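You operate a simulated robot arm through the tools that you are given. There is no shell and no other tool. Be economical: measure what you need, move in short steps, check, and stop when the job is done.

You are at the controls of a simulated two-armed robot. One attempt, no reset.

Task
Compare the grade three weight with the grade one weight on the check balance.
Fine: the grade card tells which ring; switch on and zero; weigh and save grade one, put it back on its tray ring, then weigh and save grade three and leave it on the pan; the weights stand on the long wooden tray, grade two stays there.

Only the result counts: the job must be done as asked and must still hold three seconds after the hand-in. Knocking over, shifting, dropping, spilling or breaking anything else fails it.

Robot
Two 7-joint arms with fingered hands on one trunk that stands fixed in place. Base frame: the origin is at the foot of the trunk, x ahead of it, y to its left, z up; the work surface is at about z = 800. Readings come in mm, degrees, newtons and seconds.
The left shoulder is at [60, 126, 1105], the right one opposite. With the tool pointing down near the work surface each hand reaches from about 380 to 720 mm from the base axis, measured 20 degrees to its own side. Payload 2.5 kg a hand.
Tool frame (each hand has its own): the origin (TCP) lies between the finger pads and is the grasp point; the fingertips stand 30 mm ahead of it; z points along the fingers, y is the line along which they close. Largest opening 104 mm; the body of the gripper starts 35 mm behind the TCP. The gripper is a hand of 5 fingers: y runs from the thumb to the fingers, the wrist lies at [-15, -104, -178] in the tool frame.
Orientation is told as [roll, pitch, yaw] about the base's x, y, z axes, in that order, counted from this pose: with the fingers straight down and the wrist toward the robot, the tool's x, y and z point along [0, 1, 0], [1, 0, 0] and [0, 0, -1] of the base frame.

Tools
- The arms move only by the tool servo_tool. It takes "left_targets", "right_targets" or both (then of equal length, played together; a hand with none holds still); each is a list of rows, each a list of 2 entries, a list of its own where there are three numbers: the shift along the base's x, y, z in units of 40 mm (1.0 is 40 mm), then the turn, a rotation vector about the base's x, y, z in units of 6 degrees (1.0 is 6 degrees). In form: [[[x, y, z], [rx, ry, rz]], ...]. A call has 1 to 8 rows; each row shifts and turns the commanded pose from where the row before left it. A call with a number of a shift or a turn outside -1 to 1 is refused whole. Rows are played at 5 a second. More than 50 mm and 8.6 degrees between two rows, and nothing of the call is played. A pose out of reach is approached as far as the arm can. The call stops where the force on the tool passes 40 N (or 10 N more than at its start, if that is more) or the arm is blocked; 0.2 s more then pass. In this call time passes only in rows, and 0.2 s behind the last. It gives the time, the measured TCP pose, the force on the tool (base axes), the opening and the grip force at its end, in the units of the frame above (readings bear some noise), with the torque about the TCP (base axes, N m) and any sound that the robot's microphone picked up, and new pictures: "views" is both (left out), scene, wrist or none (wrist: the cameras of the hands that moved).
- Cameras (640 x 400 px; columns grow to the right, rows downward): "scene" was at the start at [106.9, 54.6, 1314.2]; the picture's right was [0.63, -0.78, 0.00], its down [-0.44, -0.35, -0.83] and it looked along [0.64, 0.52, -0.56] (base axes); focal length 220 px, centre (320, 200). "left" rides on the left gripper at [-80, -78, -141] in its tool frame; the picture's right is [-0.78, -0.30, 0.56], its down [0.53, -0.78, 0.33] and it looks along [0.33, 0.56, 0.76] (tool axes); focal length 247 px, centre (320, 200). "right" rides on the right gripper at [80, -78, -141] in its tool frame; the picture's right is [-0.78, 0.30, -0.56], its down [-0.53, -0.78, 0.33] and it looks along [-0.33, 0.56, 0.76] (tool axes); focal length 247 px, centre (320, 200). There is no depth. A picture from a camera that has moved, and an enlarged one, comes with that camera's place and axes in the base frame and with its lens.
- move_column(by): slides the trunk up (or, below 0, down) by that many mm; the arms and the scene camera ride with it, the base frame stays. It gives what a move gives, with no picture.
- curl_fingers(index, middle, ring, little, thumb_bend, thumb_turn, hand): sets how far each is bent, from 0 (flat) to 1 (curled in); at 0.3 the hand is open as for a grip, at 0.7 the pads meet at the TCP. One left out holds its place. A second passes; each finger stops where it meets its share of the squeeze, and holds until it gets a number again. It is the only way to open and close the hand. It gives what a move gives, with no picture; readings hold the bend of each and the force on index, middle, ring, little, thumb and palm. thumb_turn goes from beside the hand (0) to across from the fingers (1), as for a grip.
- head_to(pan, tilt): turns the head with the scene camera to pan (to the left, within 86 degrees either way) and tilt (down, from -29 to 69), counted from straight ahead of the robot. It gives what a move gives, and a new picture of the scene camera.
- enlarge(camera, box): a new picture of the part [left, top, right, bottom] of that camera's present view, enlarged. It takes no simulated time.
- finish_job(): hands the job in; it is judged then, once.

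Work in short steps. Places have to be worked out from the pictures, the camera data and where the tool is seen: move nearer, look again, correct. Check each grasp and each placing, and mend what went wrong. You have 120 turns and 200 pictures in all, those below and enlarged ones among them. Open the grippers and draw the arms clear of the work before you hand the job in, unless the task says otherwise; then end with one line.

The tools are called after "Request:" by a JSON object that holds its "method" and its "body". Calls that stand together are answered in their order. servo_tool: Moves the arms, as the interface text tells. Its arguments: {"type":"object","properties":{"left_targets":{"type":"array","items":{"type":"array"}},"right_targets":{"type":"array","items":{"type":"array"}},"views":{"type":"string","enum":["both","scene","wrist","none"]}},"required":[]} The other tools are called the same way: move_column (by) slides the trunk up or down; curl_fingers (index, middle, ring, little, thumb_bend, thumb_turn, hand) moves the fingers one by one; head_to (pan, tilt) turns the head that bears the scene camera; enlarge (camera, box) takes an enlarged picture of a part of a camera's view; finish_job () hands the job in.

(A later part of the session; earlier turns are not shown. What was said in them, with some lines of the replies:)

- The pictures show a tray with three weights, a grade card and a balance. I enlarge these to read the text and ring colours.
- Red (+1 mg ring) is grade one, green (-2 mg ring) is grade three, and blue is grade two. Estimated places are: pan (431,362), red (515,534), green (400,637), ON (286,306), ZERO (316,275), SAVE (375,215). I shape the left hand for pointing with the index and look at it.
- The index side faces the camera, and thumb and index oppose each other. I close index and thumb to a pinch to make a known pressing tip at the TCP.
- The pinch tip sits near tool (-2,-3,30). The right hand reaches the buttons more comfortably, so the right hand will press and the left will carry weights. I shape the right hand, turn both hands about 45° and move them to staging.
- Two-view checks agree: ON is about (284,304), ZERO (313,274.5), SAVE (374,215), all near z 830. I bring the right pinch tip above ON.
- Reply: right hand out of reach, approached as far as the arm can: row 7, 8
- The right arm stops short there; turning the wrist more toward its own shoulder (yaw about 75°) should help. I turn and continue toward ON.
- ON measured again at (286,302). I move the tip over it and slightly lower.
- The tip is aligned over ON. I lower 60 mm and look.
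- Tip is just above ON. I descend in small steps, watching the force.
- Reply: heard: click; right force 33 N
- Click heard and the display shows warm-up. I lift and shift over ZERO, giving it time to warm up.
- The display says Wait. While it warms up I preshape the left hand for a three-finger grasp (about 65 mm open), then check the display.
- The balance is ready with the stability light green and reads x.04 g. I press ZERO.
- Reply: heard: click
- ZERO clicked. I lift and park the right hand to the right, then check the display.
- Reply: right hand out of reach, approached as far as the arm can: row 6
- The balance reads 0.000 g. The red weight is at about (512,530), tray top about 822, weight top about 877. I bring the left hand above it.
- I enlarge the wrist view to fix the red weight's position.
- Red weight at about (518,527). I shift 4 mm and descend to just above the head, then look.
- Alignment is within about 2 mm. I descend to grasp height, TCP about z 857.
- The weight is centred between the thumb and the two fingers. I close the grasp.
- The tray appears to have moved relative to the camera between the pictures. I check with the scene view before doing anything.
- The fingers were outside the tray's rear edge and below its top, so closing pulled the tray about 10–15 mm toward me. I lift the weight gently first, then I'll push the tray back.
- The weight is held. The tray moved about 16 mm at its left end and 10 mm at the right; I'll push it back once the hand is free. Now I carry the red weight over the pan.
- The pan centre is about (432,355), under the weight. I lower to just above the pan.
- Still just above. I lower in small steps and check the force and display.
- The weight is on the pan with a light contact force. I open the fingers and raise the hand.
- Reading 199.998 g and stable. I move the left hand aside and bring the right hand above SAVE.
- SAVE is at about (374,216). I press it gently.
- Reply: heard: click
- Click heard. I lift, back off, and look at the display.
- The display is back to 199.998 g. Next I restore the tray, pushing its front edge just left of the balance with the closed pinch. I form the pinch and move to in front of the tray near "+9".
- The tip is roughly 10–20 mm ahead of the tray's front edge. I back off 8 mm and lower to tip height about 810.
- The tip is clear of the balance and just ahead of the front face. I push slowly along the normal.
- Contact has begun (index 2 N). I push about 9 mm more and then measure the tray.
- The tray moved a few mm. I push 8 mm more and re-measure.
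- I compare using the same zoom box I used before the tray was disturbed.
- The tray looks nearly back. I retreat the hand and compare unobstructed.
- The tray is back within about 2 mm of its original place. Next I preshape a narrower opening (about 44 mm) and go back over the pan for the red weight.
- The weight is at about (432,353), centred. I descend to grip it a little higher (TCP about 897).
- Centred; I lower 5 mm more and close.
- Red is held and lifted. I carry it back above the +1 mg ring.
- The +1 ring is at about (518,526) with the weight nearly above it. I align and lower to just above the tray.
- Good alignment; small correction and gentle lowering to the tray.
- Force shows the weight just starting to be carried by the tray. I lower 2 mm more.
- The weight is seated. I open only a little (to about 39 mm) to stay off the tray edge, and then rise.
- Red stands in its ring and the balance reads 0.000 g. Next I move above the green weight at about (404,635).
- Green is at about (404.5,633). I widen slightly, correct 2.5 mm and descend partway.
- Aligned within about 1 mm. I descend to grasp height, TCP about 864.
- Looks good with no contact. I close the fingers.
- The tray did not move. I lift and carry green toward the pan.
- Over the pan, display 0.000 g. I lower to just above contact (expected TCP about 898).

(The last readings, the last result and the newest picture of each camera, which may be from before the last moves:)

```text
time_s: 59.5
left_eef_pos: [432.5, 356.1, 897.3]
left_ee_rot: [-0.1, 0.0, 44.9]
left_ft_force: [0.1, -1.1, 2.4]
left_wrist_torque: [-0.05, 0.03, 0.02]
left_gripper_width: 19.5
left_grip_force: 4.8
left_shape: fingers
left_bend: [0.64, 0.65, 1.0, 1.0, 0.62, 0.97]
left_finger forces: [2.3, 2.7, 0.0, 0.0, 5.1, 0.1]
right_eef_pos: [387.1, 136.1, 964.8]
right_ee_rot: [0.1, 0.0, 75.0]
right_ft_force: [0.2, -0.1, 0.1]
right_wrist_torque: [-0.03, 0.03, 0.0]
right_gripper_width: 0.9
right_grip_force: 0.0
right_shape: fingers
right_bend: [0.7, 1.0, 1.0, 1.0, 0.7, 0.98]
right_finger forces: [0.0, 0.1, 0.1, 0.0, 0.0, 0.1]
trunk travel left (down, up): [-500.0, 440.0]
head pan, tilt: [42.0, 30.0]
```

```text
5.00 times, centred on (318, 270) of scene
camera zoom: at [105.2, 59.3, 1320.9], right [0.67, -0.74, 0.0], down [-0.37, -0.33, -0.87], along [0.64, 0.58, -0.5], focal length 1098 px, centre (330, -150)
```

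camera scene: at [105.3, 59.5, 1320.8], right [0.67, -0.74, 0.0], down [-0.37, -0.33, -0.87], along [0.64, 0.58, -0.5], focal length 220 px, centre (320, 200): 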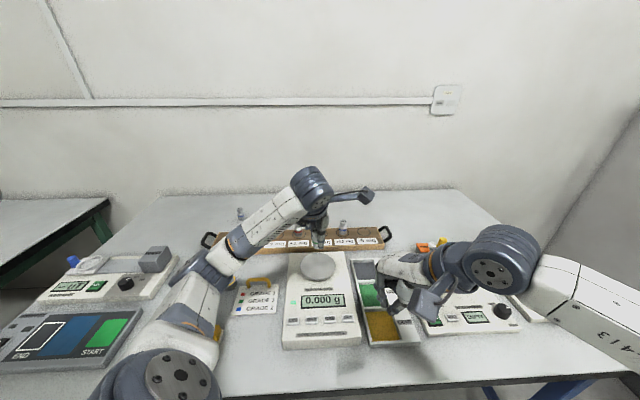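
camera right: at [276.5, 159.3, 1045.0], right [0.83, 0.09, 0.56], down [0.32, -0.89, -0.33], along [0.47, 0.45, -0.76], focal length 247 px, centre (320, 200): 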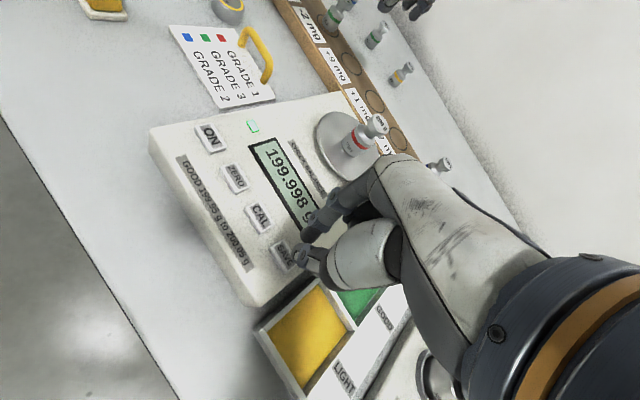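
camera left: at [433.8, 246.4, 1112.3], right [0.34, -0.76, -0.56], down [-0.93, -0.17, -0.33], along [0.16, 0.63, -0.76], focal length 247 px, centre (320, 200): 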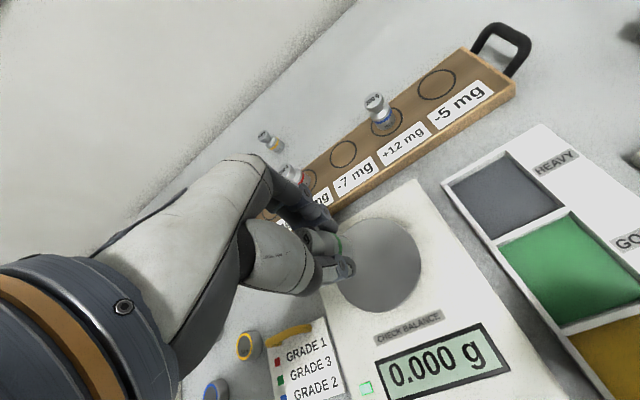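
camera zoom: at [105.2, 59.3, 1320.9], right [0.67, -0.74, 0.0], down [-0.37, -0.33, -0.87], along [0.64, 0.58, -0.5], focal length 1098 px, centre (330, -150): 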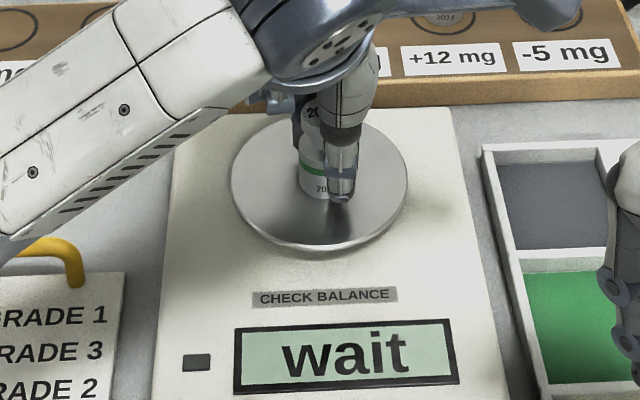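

Contact made with about 4 N. I release and rise.

Request:
{"method": "curl_fingers", "body": {"hand": "left", "index": 0.54, "middle": 0.54, "thumb_bend": 0.54}}

Request:
{"method": "servo_tool", "body": {"left_targets": [[[0, 0, 0.15], [0, 0, 0]], [[0, 0, 0.4], [0, 0, 0]], [[0, 0, 0.7], [0, 0, 0]], [[0, 0, 0.7], [0, 0, 0]], [[0, 0.6, 0.3], [0, 0, 0]], [[0, 0.9, 0], [0, 0, 0]], [[0, 0.9, 0], [0, 0, 0]], [[0, 0.9, 0], [0, 0, 0]]], "views": "scene"}}

Request:
{"method": "enlarge", "body": {"camera": "scene", "box": [220, 200, 412, 320]}}

```text
time_s: 60.5
left_eef_pos: [433.0, 355.9, 896.6]
left_ee_rot: [0.0, 0.0, 45.1]
left_ft_force: [0.2, -0.3, 0.0]
left_wrist_torque: [0.01, 0.0, -0.02]
left_gripper_width: 41.2
left_grip_force: 0.0
left_shape: fingers
left_bend: [0.54, 0.54, 1.0, 1.0, 0.54, 0.97]
left_finger forces: [0.0, 0.1, 0.0, 0.0, 0.0, 0.0]
right_eef_pos: [388.1, 136.2, 964.9]
right_ee_rot: [0.0, 0.0, 75.0]
right_ft_force: [0.7, 1.3, -0.3]
right_wrist_torque: [0.0, 0.01, 0.06]
right_gripper_width: 0.8
right_grip_force: 0.0
right_shape: fingers
right_bend: [0.7, 1.0, 1.0, 1.0, 0.7, 0.98]
right_finger forces: [0.0, 0.1, 0.0, 0.0, 0.0, 0.0]
trunk travel left (down, up): [-500.0, 440.0]
head pan, tilt: [42.0, 30.0]
```

```text
time_s: 62.2
left_eef_pos: [431.9, 490.7, 984.8]
left_ee_rot: [-0.1, -0.1, 45.0]
left_ft_force: [1.0, 0.3, -0.4]
left_wrist_torque: [0.01, -0.02, 0.02]
left_gripper_width: 41.3
left_grip_force: 0.1
left_shape: fingers
left_bend: [0.54, 0.54, 1.0, 1.0, 0.54, 0.97]
left_finger forces: [0.1, 0.0, 0.0, 0.0, 0.0, 0.0]
right_eef_pos: [387.3, 136.5, 965.3]
right_ee_rot: [0.0, 0.0, 75.1]
right_ft_force: [-0.2, -0.1, -0.7]
right_wrist_torque: [0.06, -0.02, 0.05]
right_gripper_width: 1.0
right_grip_force: 0.0
right_shape: fingers
right_bend: [0.7, 1.0, 1.0, 1.0, 0.7, 0.98]
right_finger forces: [0.0, 0.1, 0.0, 0.0, 0.0, 0.0]
trunk travel left (down, up): [-500.0, 440.0]
head pan, tilt: [42.0, 30.0]
camera scene: at [105.3, 59.5, 1320.8], right [0.67, -0.74, 0.0], down [-0.37, -0.33, -0.87], along [0.64, 0.58, -0.5], focal length 220 px, centre (320, 200)
```

scene: 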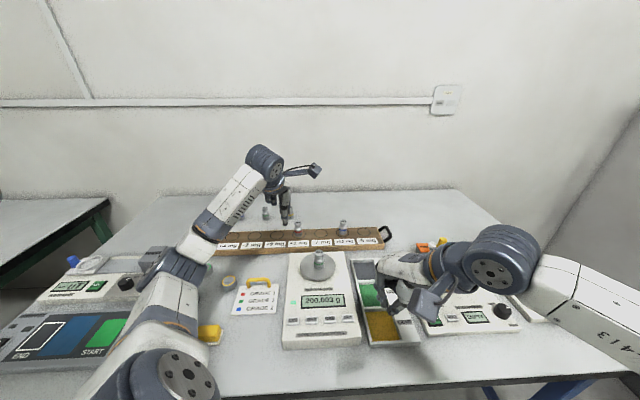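

```text
3.33 times, centred on (316, 260) of scene
camera zoom: at [105.3, 59.5, 1320.8], right [0.67, -0.74, 0.0], down [-0.37, -0.33, -0.87], along [0.64, 0.58, -0.5], focal length 732 px, centre (333, 0)
```

zoom: 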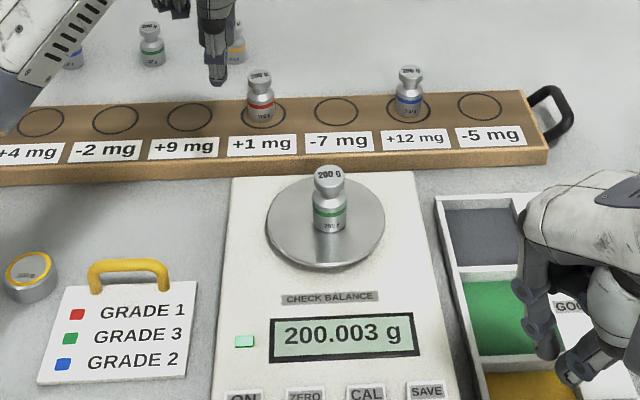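

Stable at 200.003 g. I bring the right hand above SAVE.

Request:
{"method": "servo_tool", "body": {"right_targets": [[[-0.08, 0.495, 0], [0, 0, 0]], [[-0.08, 0.495, -0.4], [0, 0, 0]], [[-0.08, 0.495, -0.5], [0, 0, 0]], [[-0.08, 0.495, -0.55], [0, 0, 0]]], "views": "wrist"}}

```text
time_s: 63.2
left_eef_pos: [431.9, 489.6, 985.5]
left_ee_rot: [0.1, -0.1, 45.1]
left_ft_force: [0.3, -0.3, -0.8]
left_wrist_torque: [0.01, 0.0, -0.01]
left_gripper_width: 41.4
left_grip_force: 0.0
left_shape: fingers
left_bend: [0.54, 0.54, 1.0, 1.0, 0.54, 0.97]
left_finger forces: [0.1, 0.0, 0.0, 0.0, 0.1, 0.0]
right_eef_pos: [374.7, 215.9, 906.6]
right_ee_rot: [-0.1, 0.0, 75.0]
right_ft_force: [-0.3, -0.2, -0.6]
right_wrist_torque: [0.01, -0.01, 0.02]
right_gripper_width: 0.6
right_grip_force: 0.0
right_shape: fingers
right_bend: [0.7, 1.0, 1.0, 1.0, 0.7, 0.98]
right_finger forces: [0.1, 0.1, 0.0, 0.1, 0.1, 0.1]
trunk travel left (down, up): [-500.0, 440.0]
head pan, tilt: [42.0, 30.0]
camera right: at [276.5, 161.3, 1046.1], right [0.83, 0.08, 0.56], down [0.32, -0.89, -0.33], along [0.47, 0.45, -0.76], focal length 247 px, centre (320, 200)
```

right: 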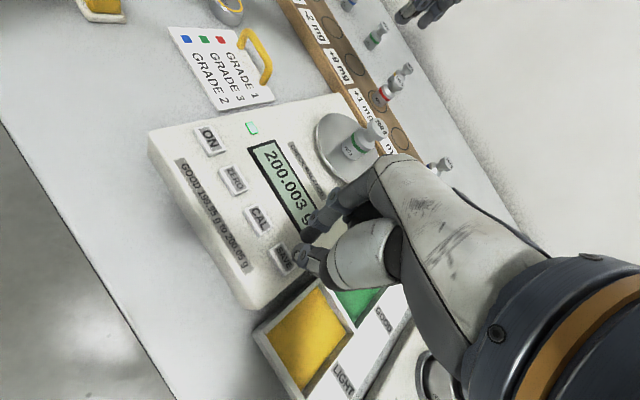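

Stability light is green, reading 200.003 g, tip over SAVE. I press.

Request:
{"method": "servo_tool", "body": {"right_targets": [[[0, 0, -0.5], [0, 0, 0]], [[0, 0, -0.2], [0, 0, 0]], [[0, 0, -0.1], [0, 0, 0]], [[0, 0, -0.05], [0, 0, 0]]], "views": "wrist"}}

```text
time_s: 64.2
left_eef_pos: [432.7, 489.6, 986.4]
left_ee_rot: [0.0, 0.0, 45.0]
left_ft_force: [0.3, 0.3, 0.4]
left_wrist_torque: [-0.03, 0.03, 0.02]
left_gripper_width: 41.2
left_grip_force: 0.0
left_shape: fingers
left_bend: [0.54, 0.54, 1.0, 1.0, 0.54, 0.97]
left_finger forces: [0.0, 0.0, 0.0, 0.0, 0.0, 0.0]
right_eef_pos: [374.6, 216.2, 873.2]
right_ee_rot: [-0.1, -0.3, 74.9]
right_ft_force: [-0.3, -1.3, 7.9]
right_wrist_torque: [-0.09, 0.11, 0.01]
right_gripper_width: 0.9
right_grip_force: 4.0
right_shape: fingers
right_bend: [0.7, 1.0, 1.0, 1.0, 0.7, 0.97]
right_finger forces: [0.0, 0.1, 0.0, 0.0, 7.7, 0.1]
trunk travel left (down, up): [-500.0, 440.0]
head pan, tilt: [42.0, 30.0]
heard: click
camera right: at [277.5, 162.4, 1013.4], right [0.83, 0.08, 0.56], down [0.32, -0.89, -0.33], along [0.47, 0.45, -0.76], focal length 247 px, centre (320, 200)
```

right: 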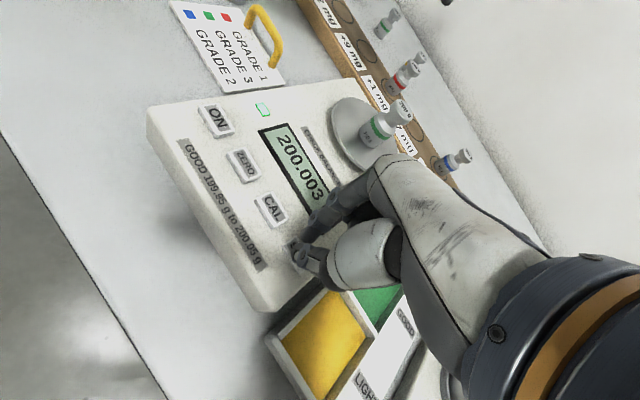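

Click heard. I withdraw both hands clear: right up and aside, left up and away from the tray.

Request:
{"method": "servo_tool", "body": {"right_targets": [[[0, 0, 0.6], [0, 0, 0]], [[0, 0, 0.7], [0, 0, 0]], [[0.1, -0.7, 0.5], [0, 0, 0]], [[0.1, -0.7, 0.5], [0, 0, 0]], [[0.1, -0.6, 0.6], [0, 0, 0]], [[0.1, 0, 0.8], [0, 0, 0]]], "left_targets": [[[0, 0, 0.6], [0, 0, 0]], [[-0.2, 0.4, 0.5], [0, 0, 0]], [[-0.2, 0.4, 0.5], [0, 0, 0]], [[-0.3, 0.4, 0.3], [0, 0, 0]], [[-0.3, 0.4, 0], [0, 0, 0]], [[0, 0, 0], [0, 0, 0]]], "views": "scene"}}

Request:
{"method": "curl_fingers", "body": {"hand": "left", "index": 0.3, "middle": 0.3, "ring": 0.3, "little": 0.3, "thumb_bend": 0.3}}

Request:
{"method": "curl_fingers", "body": {"hand": "right", "index": 0.3, "middle": 0.3, "ring": 0.3, "little": 0.3, "thumb_bend": 0.3}}

Request:
{"method": "enlarge", "body": {"camera": "scene", "box": [200, 190, 392, 310]}}

Request:
{"method": "enlarge", "body": {"camera": "scene", "box": [0, 180, 640, 400]}}

```text
time_s: 65.7
left_eef_pos: [390.8, 550.4, 1062.3]
left_ee_rot: [0.0, 0.1, 45.0]
left_ft_force: [1.2, 0.1, 0.4]
left_wrist_torque: [0.0, -0.03, 0.01]
left_gripper_width: 41.4
left_grip_force: 0.2
left_shape: fingers
left_bend: [0.54, 0.54, 1.0, 1.0, 0.54, 0.97]
left_finger forces: [0.0, 0.1, 0.1, 0.1, 0.0, 0.0]
right_eef_pos: [388.9, 134.5, 1022.1]
right_ee_rot: [0.0, 0.0, 75.1]
right_ft_force: [0.3, -0.3, 1.2]
right_wrist_torque: [-0.01, -0.02, 0.06]
right_gripper_width: 0.9
right_grip_force: 0.2
right_shape: fingers
right_bend: [0.7, 1.0, 1.0, 1.0, 0.7, 0.97]
right_finger forces: [0.0, 0.0, 0.0, 0.0, 0.0, 0.0]
trunk travel left (down, up): [-500.0, 440.0]
head pan, tilt: [42.0, 30.0]
camera scene: at [105.2, 59.4, 1320.8], right [0.67, -0.74, 0.0], down [-0.37, -0.33, -0.87], along [0.64, 0.58, -0.5], focal length 220 px, centre (320, 200)
```

scene: 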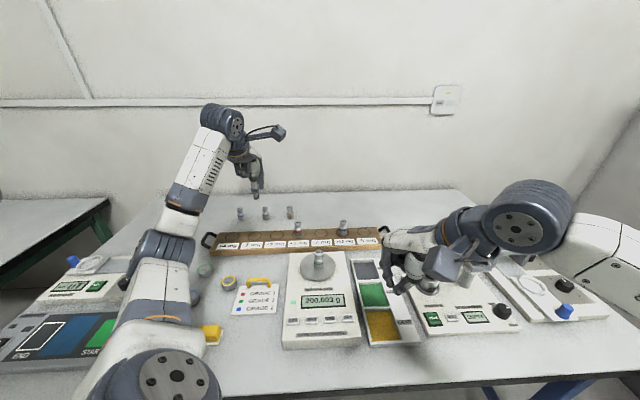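

```text
time_s: 66.7
left_eef_pos: [392.5, 551.1, 1060.9]
left_ee_rot: [0.0, 0.0, 45.0]
left_ft_force: [0.2, -0.1, -0.7]
left_wrist_torque: [0.0, -0.01, 0.0]
left_gripper_width: 102.7
left_grip_force: 0.0
left_shape: fingers
left_bend: [0.3, 0.3, 0.3, 0.3, 0.3, 0.97]
left_finger forces: [0.1, 0.1, 0.0, 0.0, 0.0, 0.0]
right_eef_pos: [390.2, 136.6, 1022.2]
right_ee_rot: [0.0, 0.0, 75.0]
right_ft_force: [-0.1, -0.1, 0.0]
right_wrist_torque: [-0.01, 0.03, 0.02]
right_gripper_width: 0.9
right_grip_force: 0.0
right_shape: fingers
right_bend: [0.7, 1.0, 1.0, 1.0, 0.7, 0.97]
right_finger forces: [0.1, 0.0, 0.0, 0.0, 0.1, 0.0]
trunk travel left (down, up): [-500.0, 440.0]
head pan, tilt: [42.0, 30.0]
```

```text
time_s: 67.7
left_eef_pos: [392.6, 551.4, 1062.7]
left_ee_rot: [0.1, 0.0, 45.0]
left_ft_force: [-0.4, 0.0, 0.1]
left_wrist_torque: [0.0, 0.0, 0.02]
left_gripper_width: 103.1
left_grip_force: 0.1
left_shape: fingers
left_bend: [0.3, 0.3, 0.3, 0.3, 0.3, 0.97]
left_finger forces: [0.0, 0.0, 0.0, 0.1, 0.0, 0.1]
right_eef_pos: [389.8, 135.1, 1021.5]
right_ee_rot: [0.0, 0.0, 75.0]
right_ft_force: [-0.1, -0.3, 0.5]
right_wrist_torque: [-0.01, 0.02, -0.03]
right_gripper_width: 102.5
right_grip_force: 0.1
right_shape: fingers
right_bend: [0.3, 0.3, 0.3, 0.3, 0.3, 0.97]
right_finger forces: [0.0, 0.0, 0.0, 0.1, 0.0, 0.0]
trunk travel left (down, up): [-500.0, 440.0]
head pan, tilt: [42.0, 30.0]
```

```text
3.33 times, centred on (296, 250) of scene
camera zoom: at [105.3, 59.4, 1320.9], right [0.67, -0.74, 0.0], down [-0.37, -0.33, -0.87], along [0.64, 0.58, -0.5], focal length 732 px, centre (400, 33)
```

zoom: 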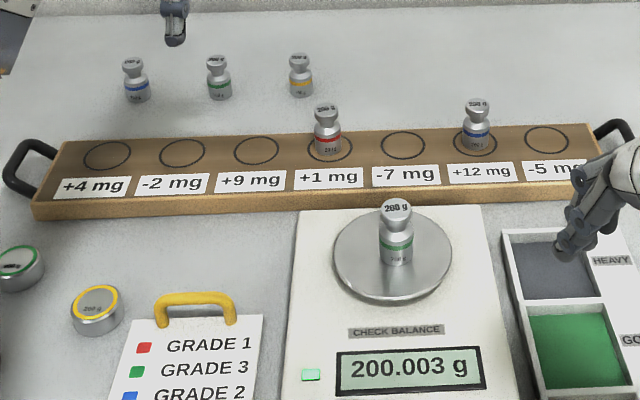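

```text
1.00 times, centred on (320, 290) of scene (not enlarged: the box is as wide or as high as the picture)
camera zoom: at [105.3, 59.4, 1320.9], right [0.67, -0.74, 0.0], down [-0.37, -0.33, -0.87], along [0.64, 0.58, -0.5], focal length 220 px, centre (320, 110)
```

zoom: 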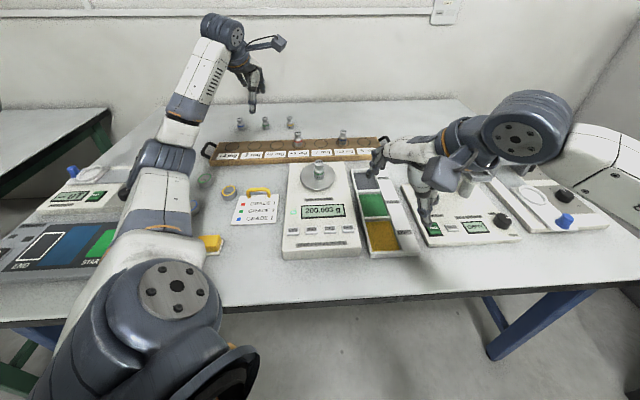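

Red is on its ring, grade two is untouched, and green is on the pan reading 200.003 g. Both hands are open and clear, so I hand in.

Request:
{"method": "finish_job", "body": {}}

```text
The job is handed in.
```

I weighed both weights on the zeroed balance: grade one (red ring) at 199.998 g and grade three (green ring) at 200.003 g. I pressed SAVE for each with the reading stable. It clicked both times, but the display never showed a "saved" message. Grade one is back on its +1 mg tray ring, grade three is on the pan, and grade two stayed on the tray. While gripping grade one, my fingers pulled the tray about 10–16 mm toward the robot; I pushed it back to within about 2 mm of its original place, judging by the camera pictures.
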